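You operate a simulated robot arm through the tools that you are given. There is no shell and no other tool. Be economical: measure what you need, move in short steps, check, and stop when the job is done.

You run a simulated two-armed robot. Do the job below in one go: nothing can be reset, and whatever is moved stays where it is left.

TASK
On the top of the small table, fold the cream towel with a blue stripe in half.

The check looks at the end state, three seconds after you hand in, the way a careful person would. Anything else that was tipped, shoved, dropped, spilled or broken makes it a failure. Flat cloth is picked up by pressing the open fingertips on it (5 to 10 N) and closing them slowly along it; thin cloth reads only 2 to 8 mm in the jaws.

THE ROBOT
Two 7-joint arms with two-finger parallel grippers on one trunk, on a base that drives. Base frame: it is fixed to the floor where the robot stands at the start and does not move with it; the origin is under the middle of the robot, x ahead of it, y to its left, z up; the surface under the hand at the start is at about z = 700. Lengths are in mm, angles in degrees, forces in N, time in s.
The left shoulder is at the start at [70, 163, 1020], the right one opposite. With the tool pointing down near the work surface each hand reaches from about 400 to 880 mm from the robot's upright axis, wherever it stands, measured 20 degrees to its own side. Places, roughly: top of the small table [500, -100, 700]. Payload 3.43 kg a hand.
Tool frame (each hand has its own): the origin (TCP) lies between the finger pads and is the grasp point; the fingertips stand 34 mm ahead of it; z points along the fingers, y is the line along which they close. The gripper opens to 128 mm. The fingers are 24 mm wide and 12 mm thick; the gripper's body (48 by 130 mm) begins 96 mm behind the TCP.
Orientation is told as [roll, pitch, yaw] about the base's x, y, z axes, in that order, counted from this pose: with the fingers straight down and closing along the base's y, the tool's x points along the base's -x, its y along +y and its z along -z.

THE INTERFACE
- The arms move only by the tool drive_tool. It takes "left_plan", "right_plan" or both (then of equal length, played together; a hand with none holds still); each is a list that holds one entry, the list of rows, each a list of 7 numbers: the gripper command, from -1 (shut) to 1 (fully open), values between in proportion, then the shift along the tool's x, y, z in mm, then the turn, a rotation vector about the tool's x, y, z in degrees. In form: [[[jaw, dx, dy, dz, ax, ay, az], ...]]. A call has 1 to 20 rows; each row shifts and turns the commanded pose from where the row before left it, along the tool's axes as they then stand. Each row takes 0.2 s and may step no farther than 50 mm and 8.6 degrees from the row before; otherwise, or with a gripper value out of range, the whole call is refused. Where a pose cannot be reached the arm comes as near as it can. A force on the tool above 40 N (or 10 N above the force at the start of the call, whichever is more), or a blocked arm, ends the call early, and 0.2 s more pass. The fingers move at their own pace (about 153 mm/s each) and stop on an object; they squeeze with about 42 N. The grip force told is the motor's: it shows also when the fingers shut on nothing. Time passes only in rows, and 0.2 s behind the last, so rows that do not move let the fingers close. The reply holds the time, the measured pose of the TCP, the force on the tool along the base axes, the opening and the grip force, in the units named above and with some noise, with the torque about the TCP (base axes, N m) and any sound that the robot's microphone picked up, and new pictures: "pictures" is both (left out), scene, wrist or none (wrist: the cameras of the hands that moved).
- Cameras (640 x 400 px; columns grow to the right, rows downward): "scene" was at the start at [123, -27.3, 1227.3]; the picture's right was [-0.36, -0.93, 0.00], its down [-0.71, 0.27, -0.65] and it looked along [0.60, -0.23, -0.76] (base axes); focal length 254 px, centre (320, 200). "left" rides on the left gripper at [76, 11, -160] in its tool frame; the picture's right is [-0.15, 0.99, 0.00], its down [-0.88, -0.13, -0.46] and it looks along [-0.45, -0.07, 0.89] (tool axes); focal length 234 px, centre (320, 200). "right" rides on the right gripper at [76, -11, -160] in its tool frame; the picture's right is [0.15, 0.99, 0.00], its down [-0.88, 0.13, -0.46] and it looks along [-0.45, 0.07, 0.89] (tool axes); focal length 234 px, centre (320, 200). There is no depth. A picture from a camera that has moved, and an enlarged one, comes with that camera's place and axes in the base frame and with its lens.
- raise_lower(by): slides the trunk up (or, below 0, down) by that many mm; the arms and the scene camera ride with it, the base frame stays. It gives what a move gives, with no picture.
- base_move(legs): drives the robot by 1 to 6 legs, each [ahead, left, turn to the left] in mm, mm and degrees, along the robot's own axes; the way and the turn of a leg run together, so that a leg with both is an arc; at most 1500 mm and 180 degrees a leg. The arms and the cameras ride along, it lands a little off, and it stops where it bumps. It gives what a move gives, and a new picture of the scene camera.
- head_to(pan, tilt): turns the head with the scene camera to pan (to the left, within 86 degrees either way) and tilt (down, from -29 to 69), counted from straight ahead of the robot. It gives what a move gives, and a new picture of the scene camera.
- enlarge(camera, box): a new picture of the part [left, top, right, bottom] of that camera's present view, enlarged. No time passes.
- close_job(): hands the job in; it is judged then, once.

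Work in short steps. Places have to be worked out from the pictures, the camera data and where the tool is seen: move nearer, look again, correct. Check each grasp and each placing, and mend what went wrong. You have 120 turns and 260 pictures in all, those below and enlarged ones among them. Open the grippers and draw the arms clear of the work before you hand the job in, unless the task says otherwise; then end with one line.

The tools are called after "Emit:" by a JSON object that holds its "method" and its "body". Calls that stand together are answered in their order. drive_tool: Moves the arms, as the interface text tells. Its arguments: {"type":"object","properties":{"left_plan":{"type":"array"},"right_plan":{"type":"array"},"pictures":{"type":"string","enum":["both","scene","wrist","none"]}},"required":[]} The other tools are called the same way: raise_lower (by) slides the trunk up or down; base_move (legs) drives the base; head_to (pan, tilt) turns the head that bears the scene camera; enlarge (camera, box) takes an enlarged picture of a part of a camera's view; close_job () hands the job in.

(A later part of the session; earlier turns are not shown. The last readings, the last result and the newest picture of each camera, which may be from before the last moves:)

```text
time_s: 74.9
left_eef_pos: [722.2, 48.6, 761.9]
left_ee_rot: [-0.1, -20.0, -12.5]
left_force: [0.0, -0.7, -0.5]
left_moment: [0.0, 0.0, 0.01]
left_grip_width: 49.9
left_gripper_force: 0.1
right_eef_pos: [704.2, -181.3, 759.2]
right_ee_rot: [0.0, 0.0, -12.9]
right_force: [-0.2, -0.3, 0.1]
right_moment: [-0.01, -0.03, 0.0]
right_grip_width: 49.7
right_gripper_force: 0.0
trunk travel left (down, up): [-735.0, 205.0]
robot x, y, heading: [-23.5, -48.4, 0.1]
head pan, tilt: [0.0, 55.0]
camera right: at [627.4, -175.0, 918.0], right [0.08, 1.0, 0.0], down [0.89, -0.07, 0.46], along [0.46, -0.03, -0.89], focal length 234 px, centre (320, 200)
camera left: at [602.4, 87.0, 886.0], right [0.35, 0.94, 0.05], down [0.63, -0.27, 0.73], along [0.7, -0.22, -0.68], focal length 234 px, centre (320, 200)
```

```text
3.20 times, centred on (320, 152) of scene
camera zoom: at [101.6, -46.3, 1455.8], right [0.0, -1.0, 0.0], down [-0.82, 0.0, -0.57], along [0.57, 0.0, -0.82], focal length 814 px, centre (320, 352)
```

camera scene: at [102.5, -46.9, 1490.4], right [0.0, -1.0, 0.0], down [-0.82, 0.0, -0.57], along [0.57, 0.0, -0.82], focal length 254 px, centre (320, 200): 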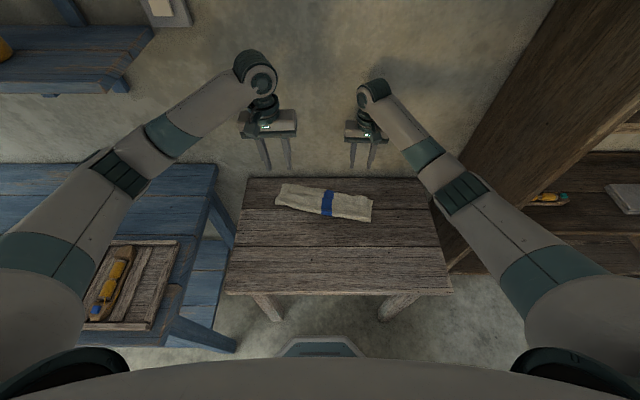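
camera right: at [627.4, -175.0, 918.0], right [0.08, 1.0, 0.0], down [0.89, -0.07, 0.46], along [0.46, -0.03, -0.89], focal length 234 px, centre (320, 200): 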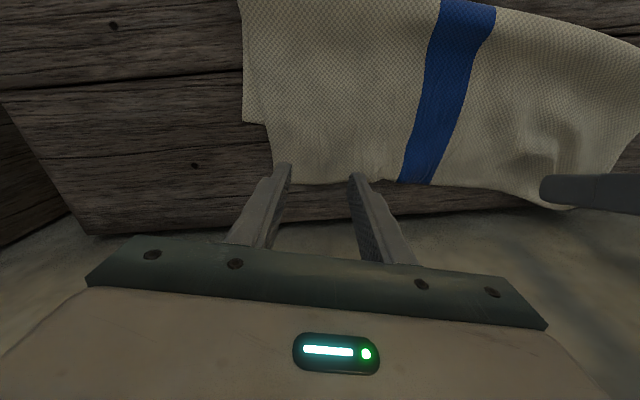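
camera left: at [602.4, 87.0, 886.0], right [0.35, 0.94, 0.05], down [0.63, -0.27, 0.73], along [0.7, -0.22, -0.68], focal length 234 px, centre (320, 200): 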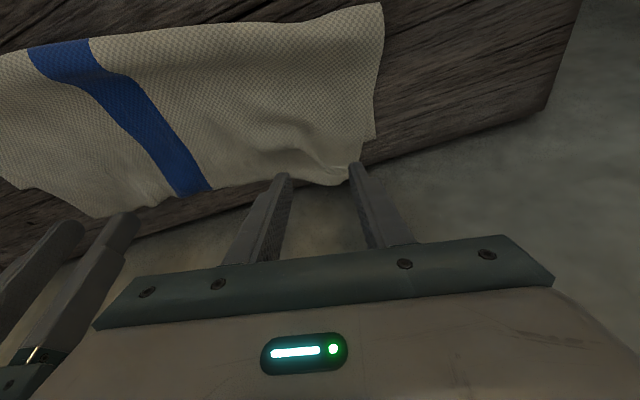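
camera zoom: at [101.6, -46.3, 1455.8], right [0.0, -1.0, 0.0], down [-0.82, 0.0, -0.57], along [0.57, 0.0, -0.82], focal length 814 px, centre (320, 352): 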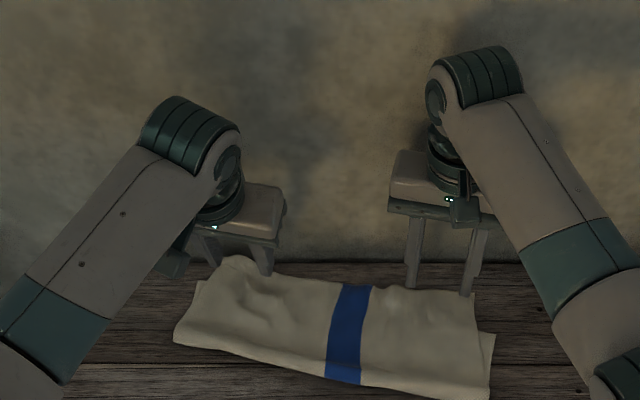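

Both jaws are over the single top layer; contact would be ~27 mm inside the edge, so I shift 10 mm outward (left also 12 mm inward from its corner) and lower to near contact.

Emit:
{"method": "drive_tool", "body": {"left_plan": [[[-0.22, -1.1, -6, 11.6, 0, 0, 0], [-0.22, -1.1, -6, 11.6, 0, 0, 0], [-0.22, 0, 0, 0, 0, 0, 0]]], "right_plan": [[[-0.22, -5, 0, 9, 0, 0, 0], [-0.22, -5, 0, 9, 0, 0, 0], [-0.22, 0, 0, 0, 0, 0, 0]]], "pictures": "wrist"}}

```text
time_s: 75.7
left_eef_pos: [731.0, 33.6, 739.2]
left_ee_rot: [0.0, -20.1, -12.7]
left_force: [-0.1, -0.7, -0.3]
left_moment: [-0.01, 0.04, 0.01]
left_grip_width: 49.7
left_gripper_force: 0.0
right_eef_pos: [712.3, -182.4, 740.0]
right_ee_rot: [-0.2, 0.1, -12.8]
right_force: [0.9, -1.0, 0.0]
right_moment: [0.01, -0.01, 0.0]
right_grip_width: 49.7
right_gripper_force: 0.1
trunk travel left (down, up): [-735.0, 205.0]
robot x, y, heading: [-23.5, -41.6, 0.3]
head pan, tilt: [0.0, 55.0]
camera right: at [636.2, -177.6, 898.8], right [0.08, 1.0, 0.0], down [0.89, -0.07, 0.46], along [0.45, -0.03, -0.89], focal length 234 px, centre (320, 200)
camera left: at [610.8, 71.8, 864.0], right [0.35, 0.94, 0.05], down [0.63, -0.27, 0.73], along [0.7, -0.22, -0.68], focal length 234 px, centre (320, 200)
```

right: 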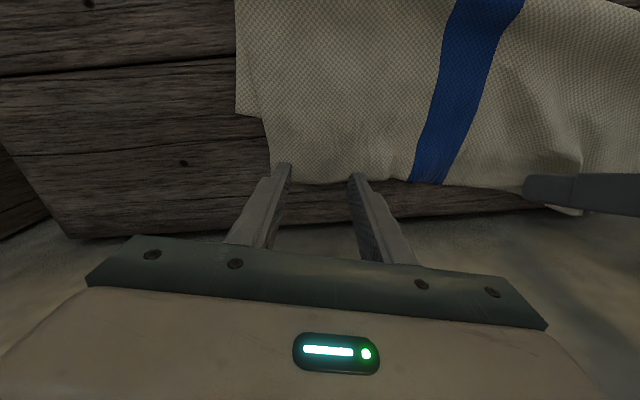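
left: 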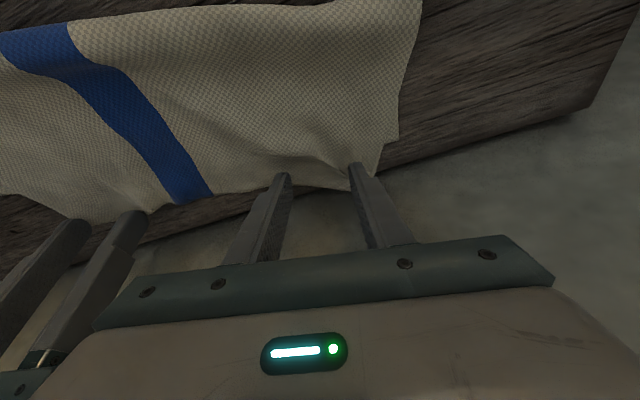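

Good. Nudge right 8 mm inward and lower to contact.

Emit:
{"method": "drive_tool", "body": {"left_plan": [[[-0.22, 0, 0, 0, 0, 0, 0], [-0.22, 0.7, 0, 1.9, 0, 0, 0], [-0.22, 0.4, 0, 1.4, 0, 0, 0], [-0.22, 0, 0, 0, 0, 0, 0]]], "right_plan": [[[-0.22, 0, 8, 0, 0, 0, 0], [-0.22, 0, 0, 3, 0, 0, 0], [-0.22, 0, 0, 1.5, 0, 0, 0], [-0.22, 0, 0, 0, 0, 0, 0]]], "pictures": "none"}}

```text
time_s: 76.7
left_eef_pos: [731.5, 33.3, 737.9]
left_ee_rot: [-0.1, -20.2, -12.5]
left_force: [-1.0, 1.3, 9.3]
left_moment: [-0.08, 0.04, -0.02]
left_grip_width: 49.7
left_gripper_force: 0.1
right_eef_pos: [714.6, -175.8, 737.4]
right_ee_rot: [0.1, 0.0, -12.8]
right_force: [1.0, 1.5, 0.1]
right_moment: [0.01, 0.0, 0.0]
right_grip_width: 49.9
right_gripper_force: 0.1
trunk travel left (down, up): [-735.0, 205.0]
robot x, y, heading: [-23.5, -48.4, 0.1]
head pan, tilt: [0.0, 55.0]
```

Left presses at 9 N; right needs ~2 mm more.

Emit:
{"method": "drive_tool", "body": {"right_plan": [[[-0.22, 0, 0, 1.2, 0, 0, 0], [-0.22, 0, 0, 0.8, 0, 0, 0], [-0.22, 0, 0, 0, 0, 0, 0]]], "pictures": "none"}}

```text
time_s: 77.5
left_eef_pos: [730.6, 33.1, 738.1]
left_ee_rot: [0.1, -20.2, -12.6]
left_force: [3.1, 0.6, 10.8]
left_moment: [-0.09, -0.07, 0.03]
left_grip_width: 49.5
left_gripper_force: 0.0
right_eef_pos: [713.2, -177.0, 736.4]
right_ee_rot: [0.0, -0.2, -13.0]
right_force: [0.4, 0.7, 8.6]
right_moment: [-0.17, 0.03, 0.02]
right_grip_width: 49.9
right_gripper_force: 0.0
trunk travel left (down, up): [-735.0, 205.0]
robot x, y, heading: [-21.7, -46.9, 0.1]
head pan, tilt: [0.0, 55.0]
```

Both at ~9–10 N. Close slowly; I bring the hands 3 mm toward each other meanwhile to limit tension.

Emit:
{"method": "drive_tool", "body": {"left_plan": [[[-0.28, 0, -0.3, 0, 0, 0, 0], [-0.34, 0, -0.3, 0, 0, 0, 0], [-0.4, 0, -0.3, 0, 0, 0, 0], [-0.46, 0, -0.3, 0, 0, 0, 0], [-0.52, 0, -0.3, 0, 0, 0, 0], [-0.58, 0, -0.3, 0, 0, 0, 0], [-0.64, 0, -0.3, 0, 0, 0, 0], [-0.7, 0, -0.3, 0, 0, 0, 0], [-0.76, 0, -0.3, 0, 0, 0, 0], [-0.82, 0, -0.3, 0, 0, 0, 0], [-0.88, 0, 0, 0, 0, 0, 0], [-0.94, 0, 0, 0, 0, 0, 0], [-1, 0, 0, 0, 0, 0, 0], [-1, 0, 0, 0, 0, 0, 0]]], "right_plan": [[[-0.28, 0, 0.3, 0, 0, 0, 0], [-0.34, 0, 0.3, 0, 0, 0, 0], [-0.4, 0, 0.3, 0, 0, 0, 0], [-0.46, 0, 0.3, 0, 0, 0, 0], [-0.52, 0, 0.3, 0, 0, 0, 0], [-0.58, 0, 0.3, 0, 0, 0, 0], [-0.64, 0, 0.3, 0, 0, 0, 0], [-0.7, 0, 0.3, 0, 0, 0, 0], [-0.76, 0, 0.3, 0, 0, 0, 0], [-0.82, 0, 0.3, 0, 0, 0, 0], [-0.88, 0, 0, 0, 0, 0, 0], [-0.94, 0, 0, 0, 0, 0, 0], [-1, 0, 0, 0, 0, 0, 0], [-1, 0, 0, 0, 0, 0, 0]]], "pictures": "wrist"}}

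```text
time_s: 80.5
left_eef_pos: [729.5, 29.8, 738.0]
left_ee_rot: [0.1, -20.2, -12.5]
left_force: [0.5, -3.1, 6.7]
left_moment: [-0.11, -0.02, -0.05]
left_grip_width: 3.2
left_gripper_force: 38.0
right_eef_pos: [712.9, -172.0, 735.5]
right_ee_rot: [0.0, -0.2, -12.9]
right_force: [2.4, 2.1, 27.3]
right_moment: [-0.01, 0.15, -0.02]
right_grip_width: 2.5
right_gripper_force: 37.0
trunk travel left (down, up): [-735.0, 205.0]
robot x, y, heading: [-22.3, -48.7, 0.3]
head pan, tilt: [0.0, 55.0]
camera right: at [635.9, -166.6, 894.2], right [0.08, 1.0, 0.0], down [0.89, -0.07, 0.46], along [0.46, -0.03, -0.89], focal length 234 px, centre (320, 200)
camera left: at [608.1, 68.8, 861.5], right [0.35, 0.94, 0.05], down [0.62, -0.27, 0.73], along [0.7, -0.22, -0.68], focal length 234 px, centre (320, 200)
```

right: 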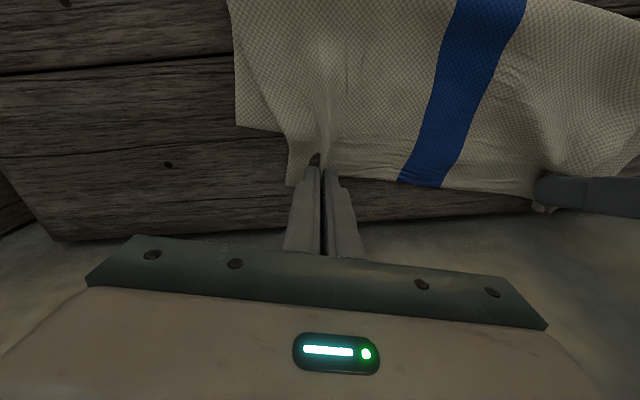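
left: 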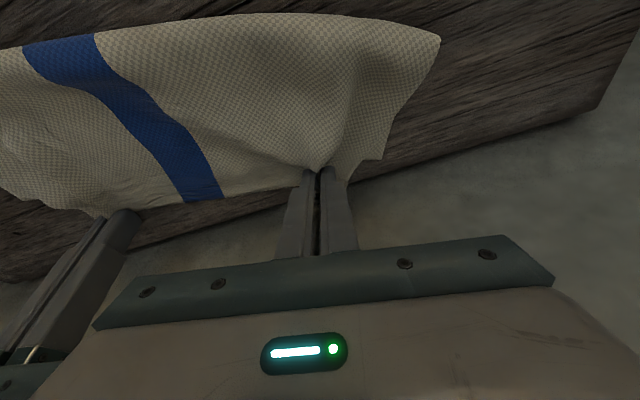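

Both grips hold the flipped edge (2.5–3.2 mm). I lift and carry the edge back toward the robot over the fold so that the fold resets nearer.

Emit:
{"method": "drive_tool", "body": {"left_plan": [[[-1, 10.3, -0.7, -34.6, 0, 0, 0], [-1, 10.3, -0.7, -34.6, 0, 0, 0], [-1, 16.7, -0.7, -27.4, 0, 0, 0], [-1, 16.7, -0.7, -27.4, 0, 0, 0], [-1, 19.2, -0.7, -20.3, 0, 0, 0], [-1, 19.2, -0.7, -20.3, 0, 0, 0], [-1, 20.5, -0.7, -2.1, 0, 0, 0], [-1, 20.5, -0.7, -2.1, 0, 0, 0], [-1, 5.6, -0.7, -2.1, 0, 0, 0], [-1, 5.6, -0.7, -2.1, 0, 0, 0], [-1, 0, 0, 0, 0, 0, 0]]], "right_plan": [[[-1, 21.5, -0.7, -29, 0, 0, 0], [-1, 21.5, -0.7, -29, 0, 0, 0], [-1, 25, -0.7, -20, 0, 0, 0], [-1, 25, -0.7, -20, 0, 0, 0], [-1, 25, -0.7, -12.5, 0, 0, 0], [-1, 25, -0.7, -12.5, 0, 0, 0], [-1, 22.5, -0.7, 5, 0, 0, 0], [-1, 22.5, -0.7, 5, 0, 0, 0], [-1, 12.5, -0.7, 0, 0, 0, 0], [-1, 12.5, -0.7, 0, 0, 0, 0], [-1, 0, 0, 0, 0, 0, 0]]]}}

Emit:
{"method": "enlarge", "body": {"camera": "scene", "box": [200, 90, 440, 240]}}

```text
time_s: 82.9
left_eef_pos: [536.7, 65.1, 850.0]
left_ee_rot: [-0.1, -19.9, -12.6]
left_force: [-0.5, -1.1, -0.3]
left_moment: [-0.02, 0.03, -0.03]
left_grip_width: 3.0
left_gripper_force: 37.8
right_eef_pos: [505.2, -133.0, 847.1]
right_ee_rot: [0.2, 0.0, -12.9]
right_force: [0.2, 0.7, 0.2]
right_moment: [0.03, -0.02, 0.0]
right_grip_width: 2.2
right_gripper_force: 36.0
trunk travel left (down, up): [-735.0, 205.0]
robot x, y, heading: [-18.2, -49.3, 0.4]
head pan, tilt: [0.0, 55.0]
camera scene: at [102.7, -46.6, 1455.7], right [0.0, -1.0, 0.0], down [-0.82, 0.0, -0.57], along [0.57, 0.0, -0.82], focal length 254 px, centre (320, 200)
camera right: at [429.3, -125.9, 1005.4], right [0.08, 1.0, 0.0], down [0.89, -0.07, 0.46], along [0.45, -0.03, -0.89], focal length 234 px, centre (320, 200)
camera left: at [416.9, 103.8, 973.9], right [0.35, 0.94, 0.05], down [0.63, -0.27, 0.73], along [0.7, -0.22, -0.68], focal length 234 px, centre (320, 200)
```

scene: 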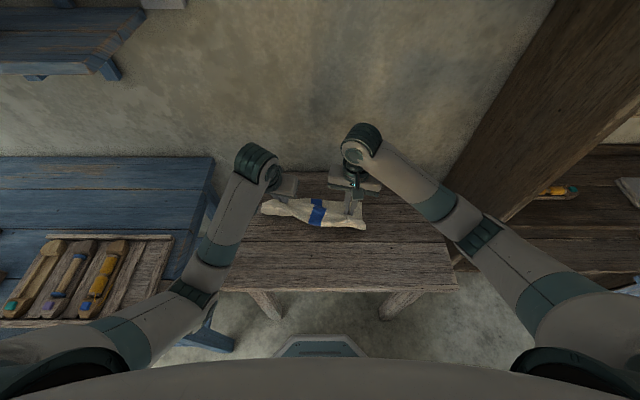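
right: 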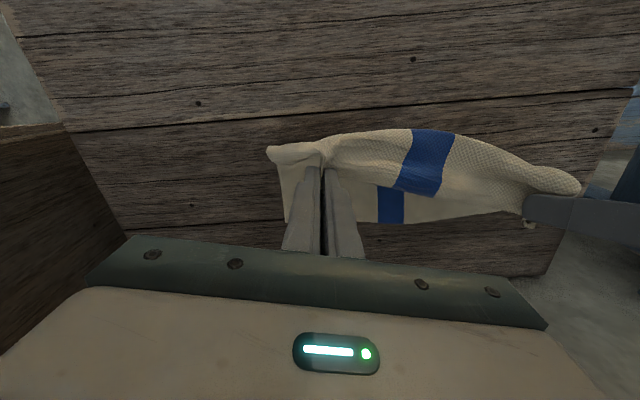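
left: 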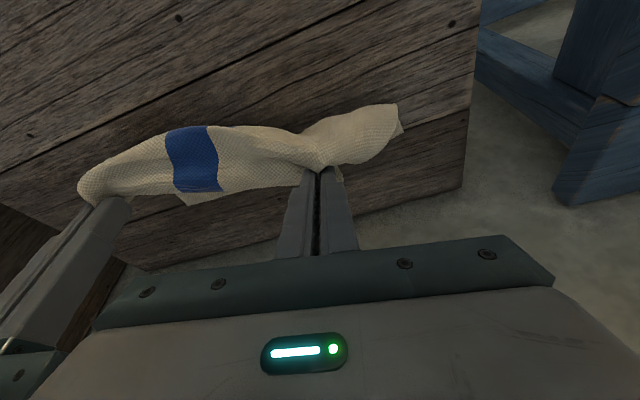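

```text
2.67 times, centred on (320, 165) of scene
camera zoom: at [102.7, -46.6, 1455.7], right [0.0, -1.0, 0.0], down [-0.82, 0.0, -0.57], along [0.57, 0.0, -0.82], focal length 679 px, centre (320, 293)
```

zoom: 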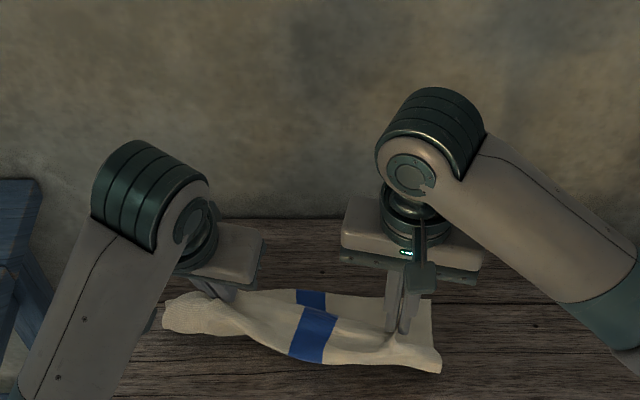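

The edge is back over the fold. I now lay it forward along an arc toward the bottom layer's far edge, stopping ~45 mm up to check.

Emit:
{"method": "drive_tool", "body": {"left_plan": [[[-1, -19.6, 0, 6.1, 0, 0, 0], [-1, -19.6, 0, 6.1, 0, 0, 0], [-1, -16.2, 0, 9.6, 0, 0, 0], [-1, -16.2, 0, 9.6, 0, 0, 0], [-1, -14.9, 0, 17.6, 0, 0, 0], [-1, -14.9, 0, 17.6, 0, 0, 0], [-1, -5.8, 0, 20.7, 0, 0, 0], [-1, -5.8, 0, 20.7, 0, 0, 0], [-1, 0, 0, 0, 0, 0, 0]]], "right_plan": [[[-1, -20.5, 0, -1, 0, 0, 0], [-1, -20.5, 0, -1, 0, 0, 0], [-1, -18.5, 0, 3.5, 0, 0, 0], [-1, -18.5, 0, 3.5, 0, 0, 0], [-1, -20, 0, 11.5, 0, 0, 0], [-1, -20, 0, 11.5, 0, 0, 0], [-1, -12.5, 0, 17.5, 0, 0, 0], [-1, -12.5, 0, 17.5, 0, 0, 0], [-1, 0, 0, 0, 0, 0, 0]]], "pictures": "wrist"}}

Emit:
{"method": "enlarge", "body": {"camera": "scene", "box": [220, 110, 420, 235]}}

```text
time_s: 84.9
left_eef_pos: [679.8, 34.3, 785.7]
left_ee_rot: [0.0, -20.1, -12.6]
left_force: [-0.5, -4.2, 0.5]
left_moment: [-0.15, 0.08, -0.07]
left_grip_width: 3.2
left_gripper_force: 37.8
right_eef_pos: [647.0, -163.8, 781.9]
right_ee_rot: [0.1, 0.0, -12.9]
right_force: [1.0, 3.9, -0.5]
right_moment: [0.17, -0.07, -0.08]
right_grip_width: 2.4
right_gripper_force: 37.3
trunk travel left (down, up): [-735.0, 205.0]
robot x, y, heading: [-18.1, -50.3, 0.2]
head pan, tilt: [0.0, 55.0]
camera right: at [568.2, -159.3, 941.4], right [0.08, 1.0, 0.0], down [0.89, -0.07, 0.46], along [0.46, -0.03, -0.89], focal length 234 px, centre (320, 200)
camera left: at [559.4, 72.6, 909.0], right [0.35, 0.94, 0.05], down [0.63, -0.27, 0.73], along [0.7, -0.22, -0.68], focal length 234 px, centre (320, 200)
```

right: 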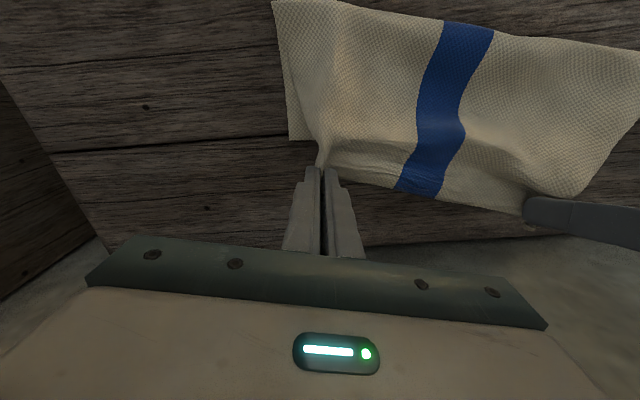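
left: 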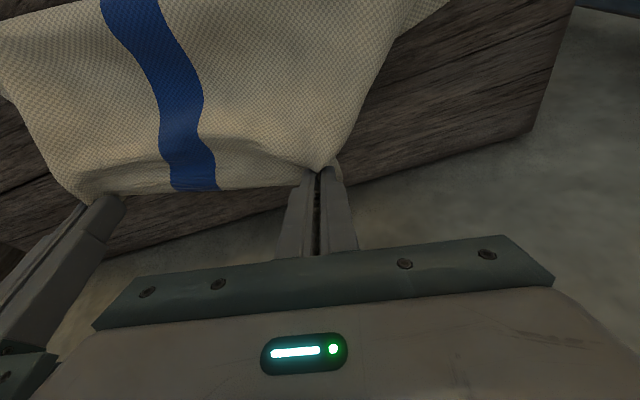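

```text
3.20 times, centred on (320, 172) of scene
camera zoom: at [101.8, -46.7, 1455.8], right [0.0, -1.0, 0.0], down [-0.82, 0.0, -0.57], along [0.57, 0.0, -0.82], focal length 814 px, centre (320, 288)
```

zoom: 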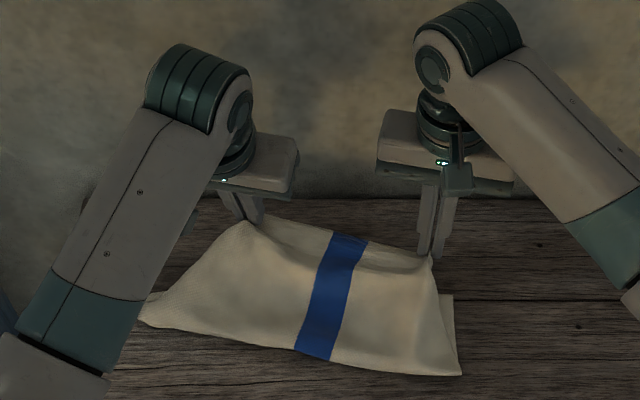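

The top layer lies over beautifully, but the bottom layer's far right corner now shows at ≈(619,−192): the stiff fold dragged the bottom rather than re-rolling. I take the edge back over again, lower this time, and use the base to go farther back so the towel really lies open.

Emit:
{"method": "drive_tool", "body": {"left_plan": [[[-1, 5.8, 0, -20.7, 0, 0, 0], [-1, 5.8, 0, -20.7, 0, 0, 0], [-1, 14.9, 0, -17.6, 0, 0, 0], [-1, 14.9, 0, -17.6, 0, 0, 0], [-1, 18.8, 0, -6.8, 0, 0, 0], [-1, 18.8, 0, -6.8, 0, 0, 0], [-1, 22.2, 0, 2.5, 0, 0, 0], [-1, 0, 0, 0, 0, 0, 0]]], "right_plan": [[[-1, 12.5, 0, -17.5, 0, 0, 0], [-1, 12.5, 0, -17.5, 0, 0, 0], [-1, 20, 0, -11.5, 0, 0, 0], [-1, 20, 0, -11.5, 0, 0, 0], [-1, 20, 0, 0, 0, 0, 0], [-1, 20, 0, 0, 0, 0, 0], [-1, 20, 0, 10, 0, 0, 0], [-1, 0, 0, 0, 0, 0, 0]]], "pictures": "none"}}

Emit:
{"method": "base_move", "body": {"legs": [[-100, 0, 0]]}}

Emit:
{"method": "enlarge", "body": {"camera": "scene", "box": [200, 90, 440, 240]}}

```text
time_s: 86.7
left_eef_pos: [557.1, 62.5, 835.0]
left_ee_rot: [-0.1, -20.1, -12.6]
left_force: [0.2, -1.6, -0.2]
left_moment: [-0.05, 0.03, -0.07]
left_grip_width: 2.9
left_gripper_force: 37.9
right_eef_pos: [520.1, -133.9, 830.3]
right_ee_rot: [0.0, 0.0, -12.9]
right_force: [1.4, 2.4, -0.4]
right_moment: [0.04, -0.03, -0.03]
right_grip_width: 2.4
right_gripper_force: 37.3
trunk travel left (down, up): [-735.0, 205.0]
robot x, y, heading: [-20.5, -47.8, 0.0]
head pan, tilt: [0.0, 55.0]
```

```text
time_s: 87.9
left_eef_pos: [455.6, 61.4, 835.4]
left_ee_rot: [0.0, -20.0, -12.6]
left_force: [0.5, -0.7, -0.3]
left_moment: [-0.06, 0.01, -0.03]
left_grip_width: 3.0
left_gripper_force: 38.2
right_eef_pos: [419.2, -134.7, 831.2]
right_ee_rot: [0.1, 0.0, -12.9]
right_force: [1.2, 1.1, 0.2]
right_moment: [0.09, -0.05, -0.05]
right_grip_width: 2.3
right_gripper_force: 37.3
trunk travel left (down, up): [-735.0, 205.0]
robot x, y, heading: [-122.9, -44.7, 0.2]
head pan, tilt: [0.0, 55.0]
camera scene: at [0.9, -47.1, 1455.7], right [0.0, -1.0, 0.0], down [-0.82, 0.0, -0.57], along [0.57, 0.0, -0.82], focal length 254 px, centre (320, 200)
```

scene: 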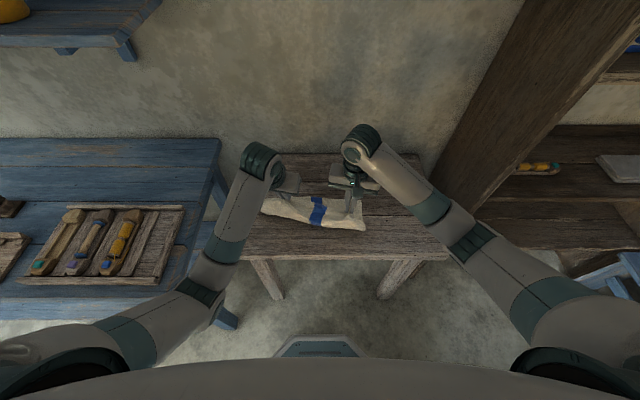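

```text
2.67 times, centred on (320, 165) of scene
camera zoom: at [0.9, -47.1, 1455.7], right [0.0, -1.0, 0.0], down [-0.82, 0.0, -0.57], along [0.57, 0.0, -0.82], focal length 679 px, centre (320, 293)
```

zoom: 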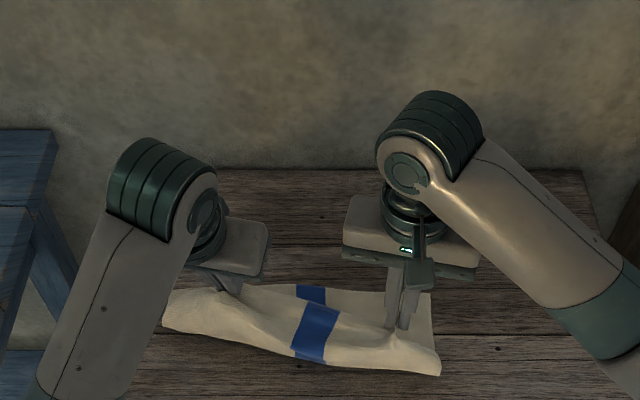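

Moving back drags the whole towel (it slid ~100 mm toward me), while moving forward does not. So I only need to land the edge exactly on the bottom layer's far edge. I look for that edge precisely.

Emit:
{"method": "enlarge", "body": {"camera": "left", "box": [0, 0, 640, 400]}}

Emit:
{"method": "enlarge", "body": {"camera": "right", "box": [0, 0, 640, 400]}}

Emit:
{"method": "head_to", "body": {"pan": -25, "tilt": 50}}

Emit:
{"method": "enlarge", "body": {"camera": "scene", "box": [100, 100, 340, 250]}}

```text
1.00 times, centred on (320, 200) of left (not enlarged: the box is as wide or as high as the picture)
camera zoom: at [335.8, 99.6, 959.2], right [0.35, 0.94, 0.05], down [0.63, -0.27, 0.73], along [0.7, -0.22, -0.68], focal length 234 px, centre (320, 200)
```

zoom: 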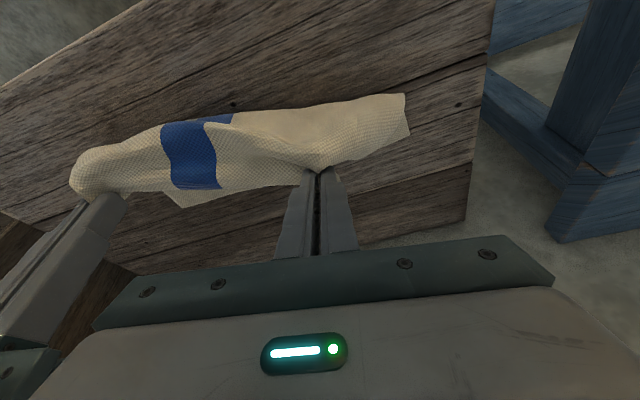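

```text
1.00 times, centred on (320, 200) of right (not enlarged: the box is as wide or as high as the picture)
camera zoom: at [343.0, -128.9, 990.4], right [0.08, 1.0, 0.0], down [0.89, -0.07, 0.46], along [0.45, -0.03, -0.89], focal length 234 px, centre (320, 200)
```

zoom: 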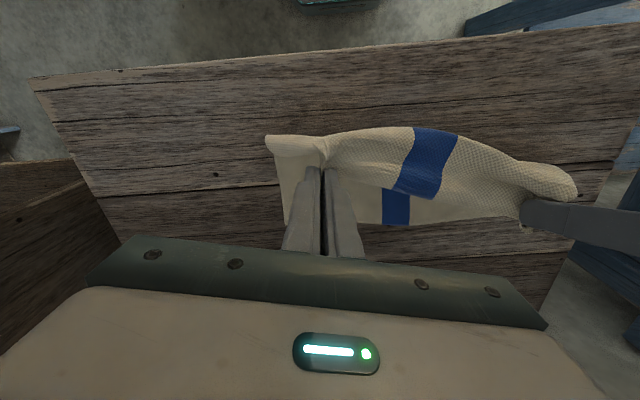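

```text
time_s: 88.8
left_eef_pos: [456.8, 62.1, 833.7]
left_ee_rot: [0.0, -19.9, -12.6]
left_force: [-0.4, -0.9, -0.4]
left_moment: [-0.05, 0.02, -0.05]
left_grip_width: 3.2
left_gripper_force: 37.8
right_eef_pos: [420.0, -133.3, 831.9]
right_ee_rot: [0.1, 0.0, -12.9]
right_force: [-0.1, 1.0, 0.8]
right_moment: [0.05, -0.01, -0.01]
right_grip_width: 2.5
right_gripper_force: 37.1
trunk travel left (down, up): [-735.0, 205.0]
robot x, y, heading: [-122.8, -48.2, 0.3]
head pan, tilt: [-25.0, 50.0]
camera scene: at [-0.3, -79.5, 1462.2], right [-0.42, -0.91, 0.0], down [-0.7, 0.32, -0.64], along [0.58, -0.27, -0.77], focal length 254 px, centre (320, 200)
```

scene: 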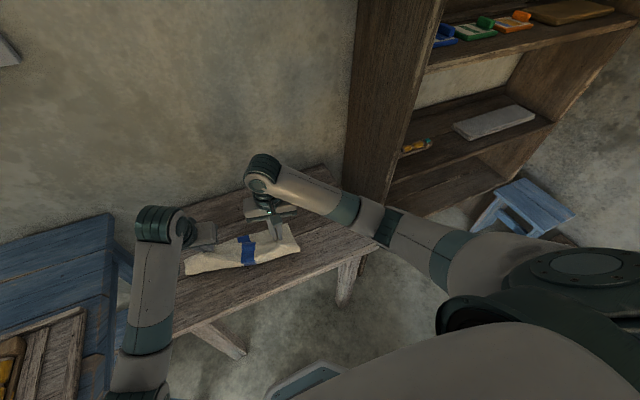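

```text
2.67 times, centred on (220, 175) of scene
camera zoom: at [-0.3, -79.5, 1462.2], right [-0.42, -0.91, 0.0], down [-0.7, 0.32, -0.64], along [0.58, -0.27, -0.77], focal length 679 px, centre (587, 267)
```

zoom: 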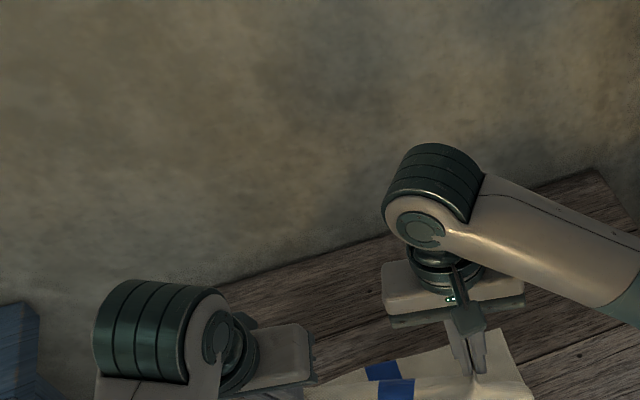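

Bottom far edge runs (524,−192) → (538,−92) → (540,−9). I carry the held edge forward and down to land right on it (pinches ≈13 mm inside), stopping with tips ~8 mm above the table.

Emit:
{"method": "drive_tool", "body": {"left_plan": [[[-1, -5.5, 4.7, 5.2, 0, 0, 0], [-1, -4.8, 4.7, 7.1, 0, 0, 0], [-1, -3.8, 4.7, 9.9, 0, 0, 0], [-1, -2.7, 4.7, 12.7, 0, 0, 0], [-1, -1.7, 4.7, 15.5, 0, 0, 0], [-1, -0.7, 4.7, 18.3, 0, 0, 0], [-1, -0.3, 4.7, 19.3, 0, 0, 0], [-1, -0.3, 4.7, 19.3, 0, 0, 0], [-1, 0, 0, 0, 0, 0, 0]]], "right_plan": [[[-1, -11.6, 4.3, 3, 0, 0, 0], [-1, -11.6, 4.3, 5, 0, 0, 0], [-1, -11.6, 4.3, 8, 0, 0, 0], [-1, -11.6, 4.3, 10, 0, 0, 0], [-1, -11.6, 4.3, 14, 0, 0, 0], [-1, -11.6, 4.3, 16, 0, 0, 0], [-1, -11.6, 4.3, 17, 0, 0, 0], [-1, -11.6, 4.3, 17, 0, 0, 0], [-1, 0, 0, 0, 0, 0, 0]]], "pictures": "wrist"}}

Emit:
{"method": "head_to", "body": {"pan": 0, "tilt": 55}}

Emit:
{"method": "enlarge", "body": {"camera": "scene", "box": [200, 110, 440, 260]}}

```text
time_s: 90.8
left_eef_pos: [519.8, 86.5, 740.9]
left_ee_rot: [0.0, -20.2, -12.6]
left_force: [-1.4, -6.9, 0.1]
left_moment: [-0.21, 0.01, -0.06]
left_grip_width: 3.1
left_gripper_force: 37.7
right_eef_pos: [518.1, -121.2, 741.5]
right_ee_rot: [0.1, 0.1, -12.9]
right_force: [0.4, 6.6, 0.8]
right_moment: [0.23, -0.04, -0.08]
right_grip_width: 2.5
right_gripper_force: 37.2
trunk travel left (down, up): [-735.0, 205.0]
robot x, y, heading: [-122.0, -46.9, 0.2]
head pan, tilt: [-25.0, 50.0]
camera right: at [441.5, -115.6, 900.2], right [0.08, 1.0, 0.0], down [0.89, -0.07, 0.46], along [0.46, -0.03, -0.89], focal length 234 px, centre (320, 200)
camera left: at [400.1, 124.5, 864.2], right [0.35, 0.94, 0.05], down [0.63, -0.27, 0.73], along [0.7, -0.22, -0.68], focal length 234 px, centre (320, 200)
```

right: 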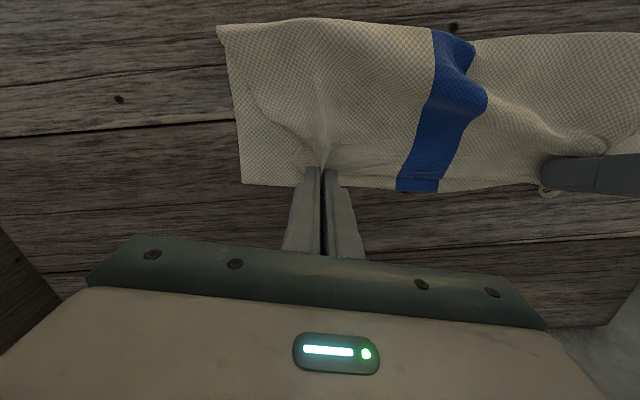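
left: 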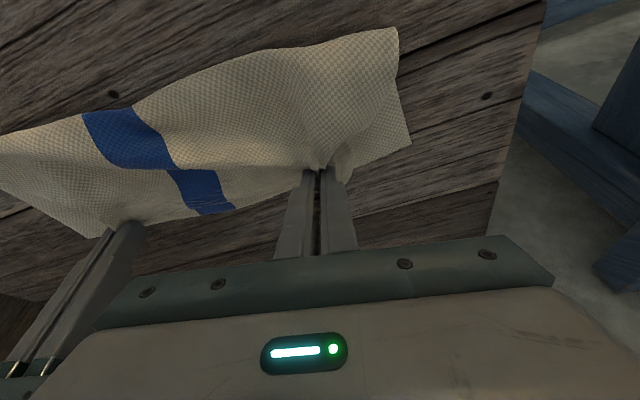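

```text
time_s: 91.6
left_eef_pos: [520.5, 85.9, 740.3]
left_ee_rot: [0.0, -20.0, -12.6]
left_force: [-1.3, -8.0, 0.3]
left_moment: [-0.27, 0.07, -0.08]
left_grip_width: 3.1
left_gripper_force: 37.9
right_eef_pos: [517.9, -120.9, 740.8]
right_ee_rot: [0.1, 0.0, -12.9]
right_force: [1.4, 7.6, 0.9]
right_moment: [0.23, -0.02, -0.09]
right_grip_width: 2.0
right_gripper_force: 36.7
trunk travel left (down, up): [-735.0, 205.0]
robot x, y, heading: [-120.0, -47.0, 0.0]
head pan, tilt: [0.0, 55.0]
camera scene: at [1.2, -47.1, 1455.7], right [0.0, -1.0, 0.0], down [-0.82, 0.0, -0.57], along [0.57, 0.0, -0.82], focal length 254 px, centre (320, 200)
```

scene: 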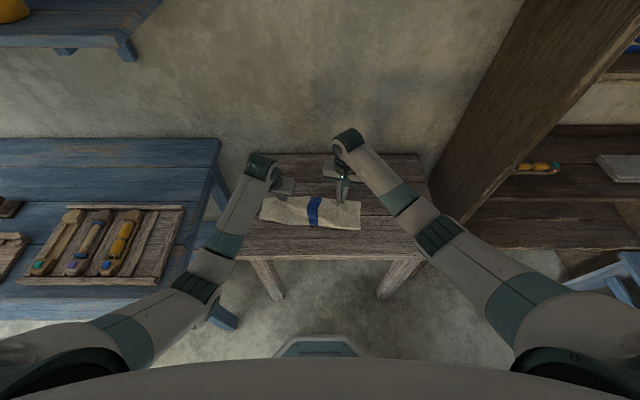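

```text
2.67 times, centred on (320, 185) of scene
camera zoom: at [1.2, -47.1, 1455.7], right [0.0, -1.0, 0.0], down [-0.82, 0.0, -0.57], along [0.57, 0.0, -0.82], focal length 679 px, centre (320, 240)
```

zoom: 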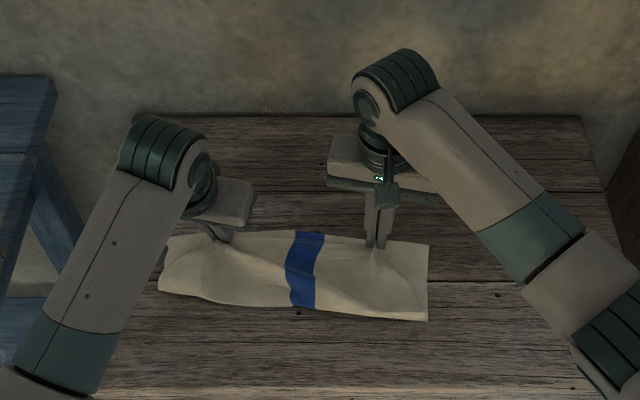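

Edges now coincide. Lower 3 mm more and open both jaws gently.

Emit:
{"method": "drive_tool", "body": {"left_plan": [[[-1, 1, 0, 2.8, 0, 0, 0], [-0.9, 0, 0, 0, 0, 0, 0], [-0.75, 0, 0, 0, 0, 0, 0], [-0.6, 0, 0, 0, 0, 0, 0], [-0.45, 0, 0, 0, 0, 0, 0], [-0.3, 0, 0, 0, 0, 0, 0], [-0.3, 0, 0, 0, 0, 0, 0]]], "right_plan": [[[-1, 0, 0, 3, 0, 0, 0], [-0.9, 0, 0, 0, 0, 0, 0], [-0.75, 0, 0, 0, 0, 0, 0], [-0.6, 0, 0, 0, 0, 0, 0], [-0.45, 0, 0, 0, 0, 0, 0], [-0.3, 0, 0, 0, 0, 0, 0], [-0.3, 0, 0, 0, 0, 0, 0]]], "pictures": "none"}}

Emit:
{"method": "raise_lower", "body": {"by": 110}}

Emit:
{"method": "enlarge", "body": {"camera": "scene", "box": [220, 160, 400, 272]}}

Emit:
{"method": "enlarge", "body": {"camera": "right", "box": [0, 0, 640, 400]}}

Emit:
{"method": "enlarge", "body": {"camera": "left", "box": [0, 0, 640, 400]}}

```text
time_s: 93.2
left_eef_pos: [519.1, 85.8, 738.9]
left_ee_rot: [0.2, -20.0, -12.6]
left_force: [0.1, -0.1, 8.8]
left_moment: [0.04, -0.03, 0.0]
left_grip_width: 43.0
left_gripper_force: 0.0
right_eef_pos: [516.4, -122.7, 738.7]
right_ee_rot: [0.1, 0.0, -12.9]
right_force: [0.4, 0.3, -0.2]
right_moment: [0.0, 0.01, 0.0]
right_grip_width: 44.7
right_gripper_force: 0.1
trunk travel left (down, up): [-735.0, 205.0]
robot x, y, heading: [-117.1, -46.2, 0.1]
head pan, tilt: [0.0, 55.0]
```

```text
time_s: 94.7
left_eef_pos: [519.7, 86.4, 846.6]
left_ee_rot: [0.0, -20.1, -12.6]
left_force: [0.8, 0.1, 0.0]
left_moment: [0.01, -0.04, -0.03]
left_grip_width: 44.6
left_gripper_force: 0.0
right_eef_pos: [517.1, -122.4, 847.6]
right_ee_rot: [0.0, 0.0, -13.0]
right_force: [-0.8, -0.1, 0.7]
right_moment: [-0.02, -0.01, 0.01]
right_grip_width: 44.7
right_gripper_force: 0.1
trunk travel left (down, up): [-845.0, 95.0]
robot x, y, heading: [-124.4, -45.1, 0.2]
head pan, tilt: [0.0, 55.0]
```

```text
3.56 times, centred on (310, 216) of scene
camera zoom: at [1.7, -47.0, 1565.6], right [0.0, -1.0, 0.0], down [-0.82, 0.0, -0.57], along [0.57, 0.0, -0.82], focal length 905 px, centre (356, 143)
```

zoom: 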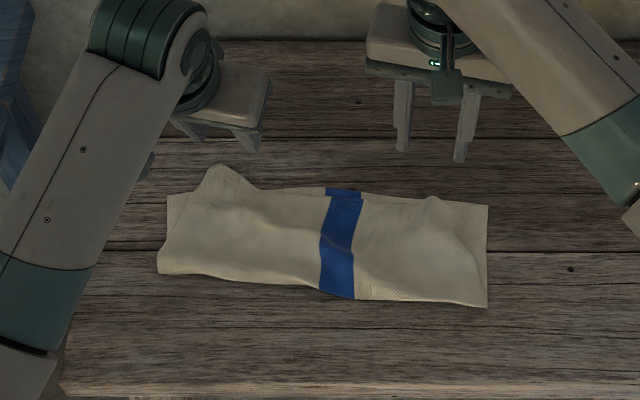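

```text
1.00 times, centred on (320, 200) of right (not enlarged: the box is as wide or as high as the picture)
camera zoom: at [441.1, -115.9, 1007.3], right [0.08, 1.0, 0.0], down [0.89, -0.07, 0.46], along [0.45, -0.03, -0.89], focal length 234 px, centre (320, 200)
```

zoom: 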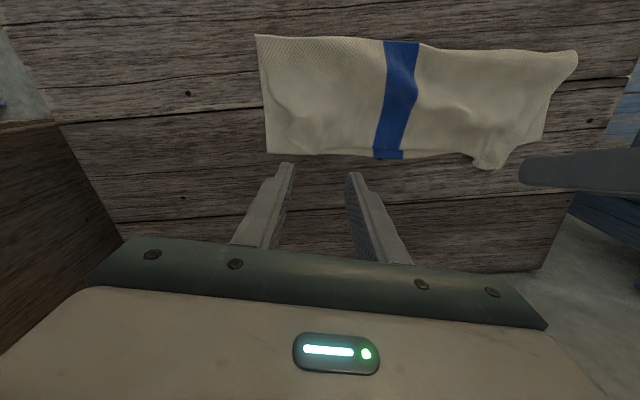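

```text
1.00 times, centred on (320, 200) of left (not enlarged: the box is as wide or as high as the picture)
camera zoom: at [400.1, 124.4, 971.3], right [0.35, 0.94, 0.05], down [0.63, -0.27, 0.73], along [0.7, -0.22, -0.68], focal length 234 px, centre (320, 200)
```

zoom: 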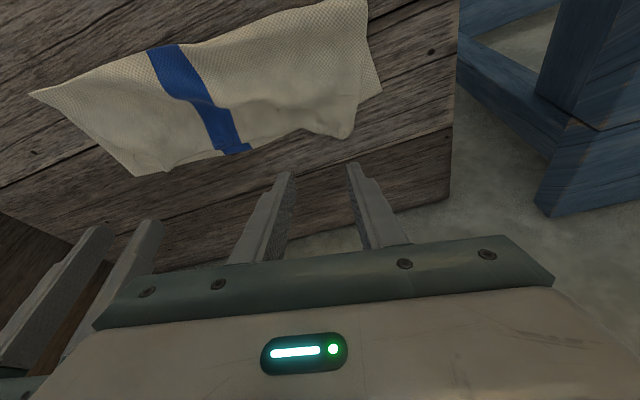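

Very close: right side coincides; the left top corner sits ≈(565,118) versus bottom corner (533,164). I'll re-grip that corner with the left hand and pull it out; right hand goes up out of the way.

Emit:
{"method": "drive_tool", "body": {"left_plan": [[[-0.38, 0, 0, 0, 0, 7, 0], [-0.38, 0, 0, 0, 0, 7, 0], [-0.38, 0, 0, 0, 0, 6, 0], [-0.38, -29, 2.6, 0, 0, 0, 0], [-0.38, 0, 0, 0, 0, 0, 0]]], "right_plan": [[[-0.3, 0, 0, -30, 0, 0, 0], [-0.3, 0, 0, -30, 0, 0, 0], [-0.3, 0, 0, -30, 0, 0, 0], [-0.3, 0, 0, -30, 0, 0, 0], [-0.3, 0, 0, 0, 0, 0, 0]]], "pictures": "none"}}

Emit:
{"method": "raise_lower", "body": {"by": -90}}

Emit:
{"method": "enlarge", "body": {"camera": "left", "box": [0, 0, 640, 400]}}

```text
time_s: 95.9
left_eef_pos: [548.7, 82.7, 847.3]
left_ee_rot: [0.0, 0.0, -12.6]
left_force: [0.0, 0.4, 0.2]
left_moment: [0.02, 0.03, 0.01]
left_grip_width: 39.6
left_gripper_force: 0.1
right_eef_pos: [516.2, -121.8, 970.8]
right_ee_rot: [0.0, 0.1, -13.0]
right_force: [-1.4, 0.6, 0.0]
right_moment: [-0.02, -0.01, -0.01]
right_grip_width: 44.9
right_gripper_force: 0.0
trunk travel left (down, up): [-845.0, 95.0]
robot x, y, heading: [-123.3, -48.7, 0.2]
head pan, tilt: [0.0, 55.0]
```

```text
time_s: 97.1
left_eef_pos: [548.7, 83.0, 757.3]
left_ee_rot: [0.0, 0.0, -12.6]
left_force: [-0.7, 0.2, -0.1]
left_moment: [0.01, -0.01, 0.03]
left_grip_width: 39.8
left_gripper_force: 0.1
right_eef_pos: [515.6, -122.0, 880.3]
right_ee_rot: [0.1, 0.0, -12.9]
right_force: [0.0, -0.2, 0.4]
right_moment: [0.0, 0.01, 0.0]
right_grip_width: 44.7
right_gripper_force: 0.2
trunk travel left (down, up): [-755.0, 185.0]
robot x, y, heading: [-124.7, -49.9, 0.4]
head pan, tilt: [0.0, 55.0]
```

```text
1.00 times, centred on (320, 200) of left (not enlarged: the box is as wide or as high as the picture)
camera zoom: at [477.3, 109.9, 916.4], right [0.36, 0.93, 0.0], down [0.83, -0.32, 0.46], along [0.43, -0.16, -0.89], focal length 234 px, centre (320, 200)
```

zoom: 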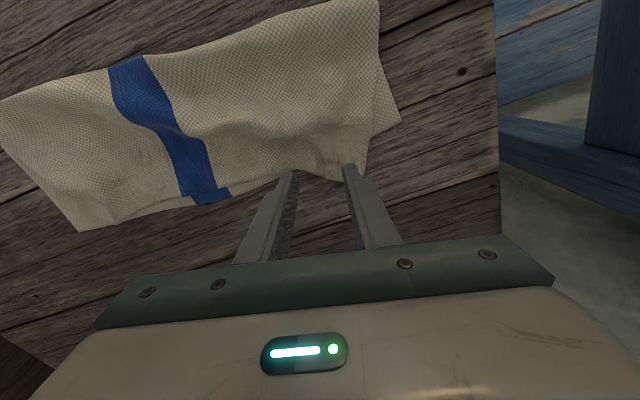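

The top-left corner lies just outside the outer finger. Shift 8 mm outward and lower to near contact.

Emit:
{"method": "drive_tool", "body": {"left_plan": [[[-0.38, -8, 0, 12, 0, 0, 0], [-0.38, 0, 0, 7, 0, 0, 0], [-0.38, 0, 0, 2, 0, 0, 0], [-0.38, 0, 0, 0, 0, 0, 0]]], "pictures": "wrist"}}

```text
time_s: 98.1
left_eef_pos: [556.4, 79.1, 736.2]
left_ee_rot: [0.1, -0.1, -12.5]
left_force: [0.3, 1.0, 2.0]
left_moment: [0.06, 0.01, -0.01]
left_grip_width: 39.7
left_gripper_force: 0.0
right_eef_pos: [516.3, -123.3, 881.6]
right_ee_rot: [0.1, 0.1, -12.9]
right_force: [-0.1, -0.3, 0.0]
right_moment: [-0.01, -0.01, 0.01]
right_grip_width: 44.7
right_gripper_force: 0.1
trunk travel left (down, up): [-755.0, 185.0]
robot x, y, heading: [-119.0, -45.9, 0.2]
head pan, tilt: [0.0, 55.0]
camera left: at [485.2, 106.8, 895.6], right [0.36, 0.93, 0.0], down [0.83, -0.32, 0.46], along [0.43, -0.16, -0.89], focal length 234 px, centre (320, 200)
```

left: 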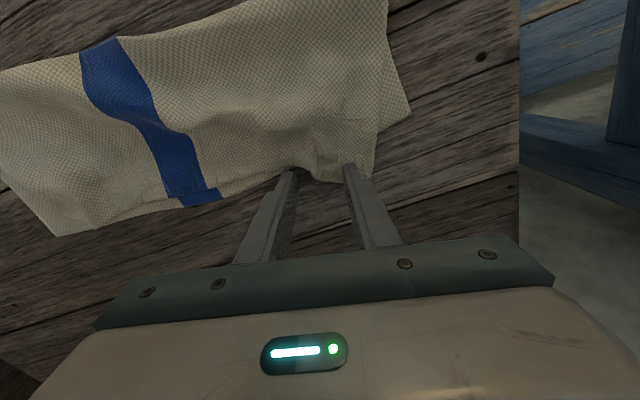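

The inner finger is right at the edge; I lift slightly, go 9 mm back inside, press and close.

Emit:
{"method": "drive_tool", "body": {"left_plan": [[[-0.38, 0, 0, -5, 0, 0, 0], [-0.38, 9, 3, 0, 0, 0, 0], [-0.38, 0, 0, 5, 0, 0, 0], [-0.38, 0, 0, 0.8, 0, 0, 0], [-0.38, 0, 0, 0, 0, 0, 0]]], "pictures": "none"}}

```text
time_s: 99.3
left_eef_pos: [547.4, 84.8, 735.8]
left_ee_rot: [0.2, -0.1, -12.7]
left_force: [-0.8, 2.4, 13.1]
left_moment: [0.33, 0.12, -0.03]
left_grip_width: 39.9
left_gripper_force: 0.8
right_eef_pos: [515.9, -124.3, 882.2]
right_ee_rot: [0.1, -0.2, -12.9]
right_force: [-0.8, -0.4, -0.2]
right_moment: [-0.01, -0.01, 0.0]
right_grip_width: 44.9
right_gripper_force: 0.1
trunk travel left (down, up): [-755.0, 185.0]
robot x, y, heading: [-121.2, -46.5, 0.3]
head pan, tilt: [0.0, 55.0]
```

Emit:
{"method": "drive_tool", "body": {"left_plan": [[[-0.38, 0, 0, -0.5, 0, 0, 0], [-0.44, 0, 0, 0, 0, 0, 0], [-0.5, 0, 0, 0, 0, 0, 0], [-0.56, 0, 0, 0, 0, 0, 0], [-0.62, 0, 0, 0, 0, 0, 0], [-0.68, 0, 0, 0, 0, 0, 0], [-0.74, 0, 0, 0, 0, 0, 0], [-0.8, 0, 0, 0, 0, 0, 0], [-0.86, 0, 0, 0, 0, 0, 0], [-0.92, 0, 0, 0, 0, 0, 0], [-1, 0, 0, 0, 0, 0, 0], [-1, 0, 0, 0, 0, 0, 0], [-1, 0, 0, -8, 0, 0, 0], [-1, 0, 0, -10, 0, 0, 0], [-1, 0, 0, 0, 0, 0, 0]]], "pictures": "wrist"}}

Emit:
{"method": "enlarge", "body": {"camera": "scene", "box": [220, 130, 400, 242]}}

```text
time_s: 102.5
left_eef_pos: [548.7, 84.3, 751.3]
left_ee_rot: [0.0, 0.0, -12.6]
left_force: [0.8, 0.1, -0.6]
left_moment: [0.01, 0.01, 0.01]
left_grip_width: 2.3
left_gripper_force: 36.5
right_eef_pos: [516.9, -123.0, 880.9]
right_ee_rot: [0.0, -0.1, -13.0]
right_force: [-0.3, 0.5, -0.5]
right_moment: [0.0, -0.01, 0.0]
right_grip_width: 44.8
right_gripper_force: 0.1
trunk travel left (down, up): [-755.0, 185.0]
robot x, y, heading: [-125.0, -47.1, 0.2]
head pan, tilt: [0.0, 55.0]
camera left: at [477.9, 112.5, 911.0], right [0.36, 0.93, 0.0], down [0.83, -0.32, 0.46], along [0.42, -0.16, -0.89], focal length 234 px, centre (320, 200)
```

left: 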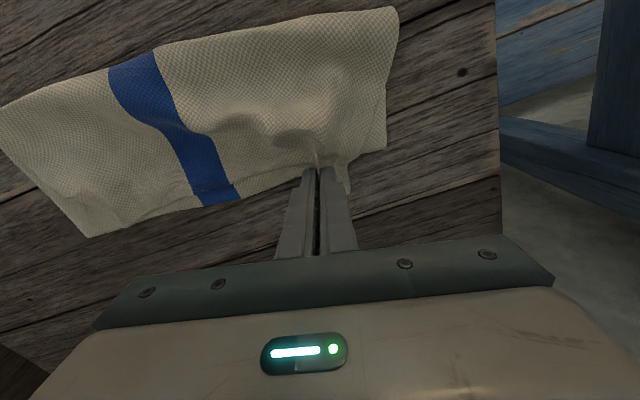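

```text
3.56 times, centred on (310, 186) of scene
camera zoom: at [1.9, -47.0, 1475.6], right [0.0, -1.0, 0.0], down [-0.82, 0.0, -0.57], along [0.57, 0.0, -0.82], focal length 905 px, centre (356, 250)
```

zoom: 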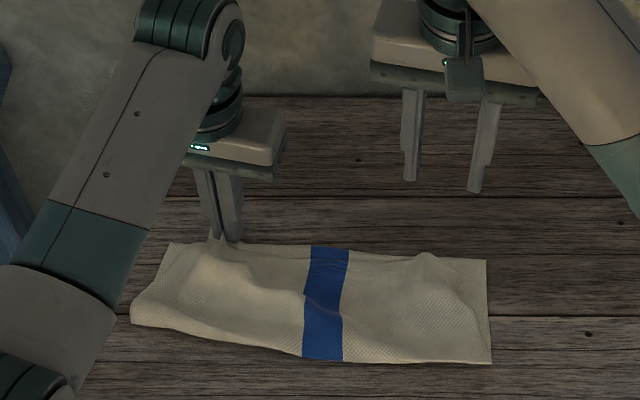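

Gripped (2.3 mm). I pull the corner outward ~18 mm and ~12 mm back, then lower and release.

Emit:
{"method": "drive_tool", "body": {"left_plan": [[[-1, 5, 5.5, 0, 0, 0, 0], [-1, 5, 5.5, 0, 0, 0, 0], [-1, 4, 5.3, 0, 0, 0, 0], [-1, 0, 0, 8, 0, 0, 0], [-1, 0, 0, 4, 0, 0, 0], [-0.9, 0, 0, 0, 0, 0, 0], [-0.75, 0, 0, 0, 0, 0, 0], [-0.6, 0, 0, 0, 0, 0, 0], [-0.45, 0, 0, 0, 0, 0, 0], [-0.35, 0, 0, 0, 0, 0, 0], [-0.35, 0, 0, -20, 0, 0, 0], [-0.35, 0, 0, -40, 0, 0, 0], [-0.35, 0, 0, -40, 0, 0, 0], [-0.35, 0, 0, 0, 0, 0, 0]]], "pictures": "wrist"}}

Emit:
{"method": "enlarge", "body": {"camera": "scene", "box": [220, 130, 400, 242]}}

```text
time_s: 105.5
left_eef_pos: [535.6, 103.8, 840.9]
left_ee_rot: [0.0, 0.0, -12.6]
left_force: [-0.5, -0.7, 0.3]
left_moment: [-0.01, 0.0, 0.04]
left_grip_width: 41.4
left_gripper_force: 0.0
right_eef_pos: [517.3, -124.1, 880.8]
right_ee_rot: [0.1, 0.0, -12.9]
right_force: [-0.2, 0.4, 0.0]
right_moment: [-0.02, -0.01, -0.04]
right_grip_width: 44.8
right_gripper_force: 0.0
trunk travel left (down, up): [-755.0, 185.0]
robot x, y, heading: [-117.5, -44.0, 0.2]
head pan, tilt: [0.0, 55.0]
camera left: at [463.5, 131.7, 1000.3], right [0.36, 0.93, 0.0], down [0.83, -0.32, 0.46], along [0.42, -0.16, -0.89], focal length 234 px, centre (320, 200)
```

left: 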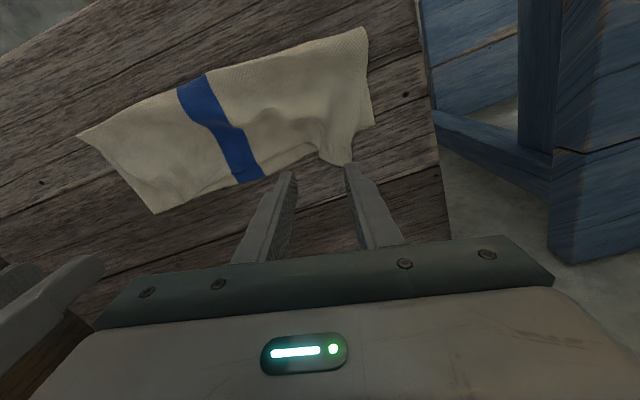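

```text
3.56 times, centred on (310, 186) of scene
camera zoom: at [1.5, -47.1, 1475.7], right [0.0, -1.0, 0.0], down [-0.82, 0.0, -0.57], along [0.57, 0.0, -0.82], focal length 905 px, centre (356, 250)
```

zoom: 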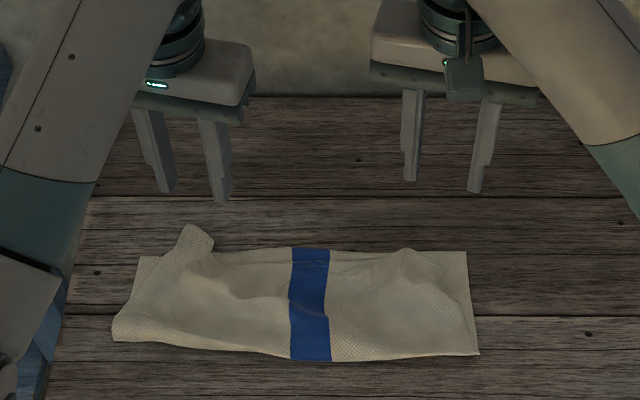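

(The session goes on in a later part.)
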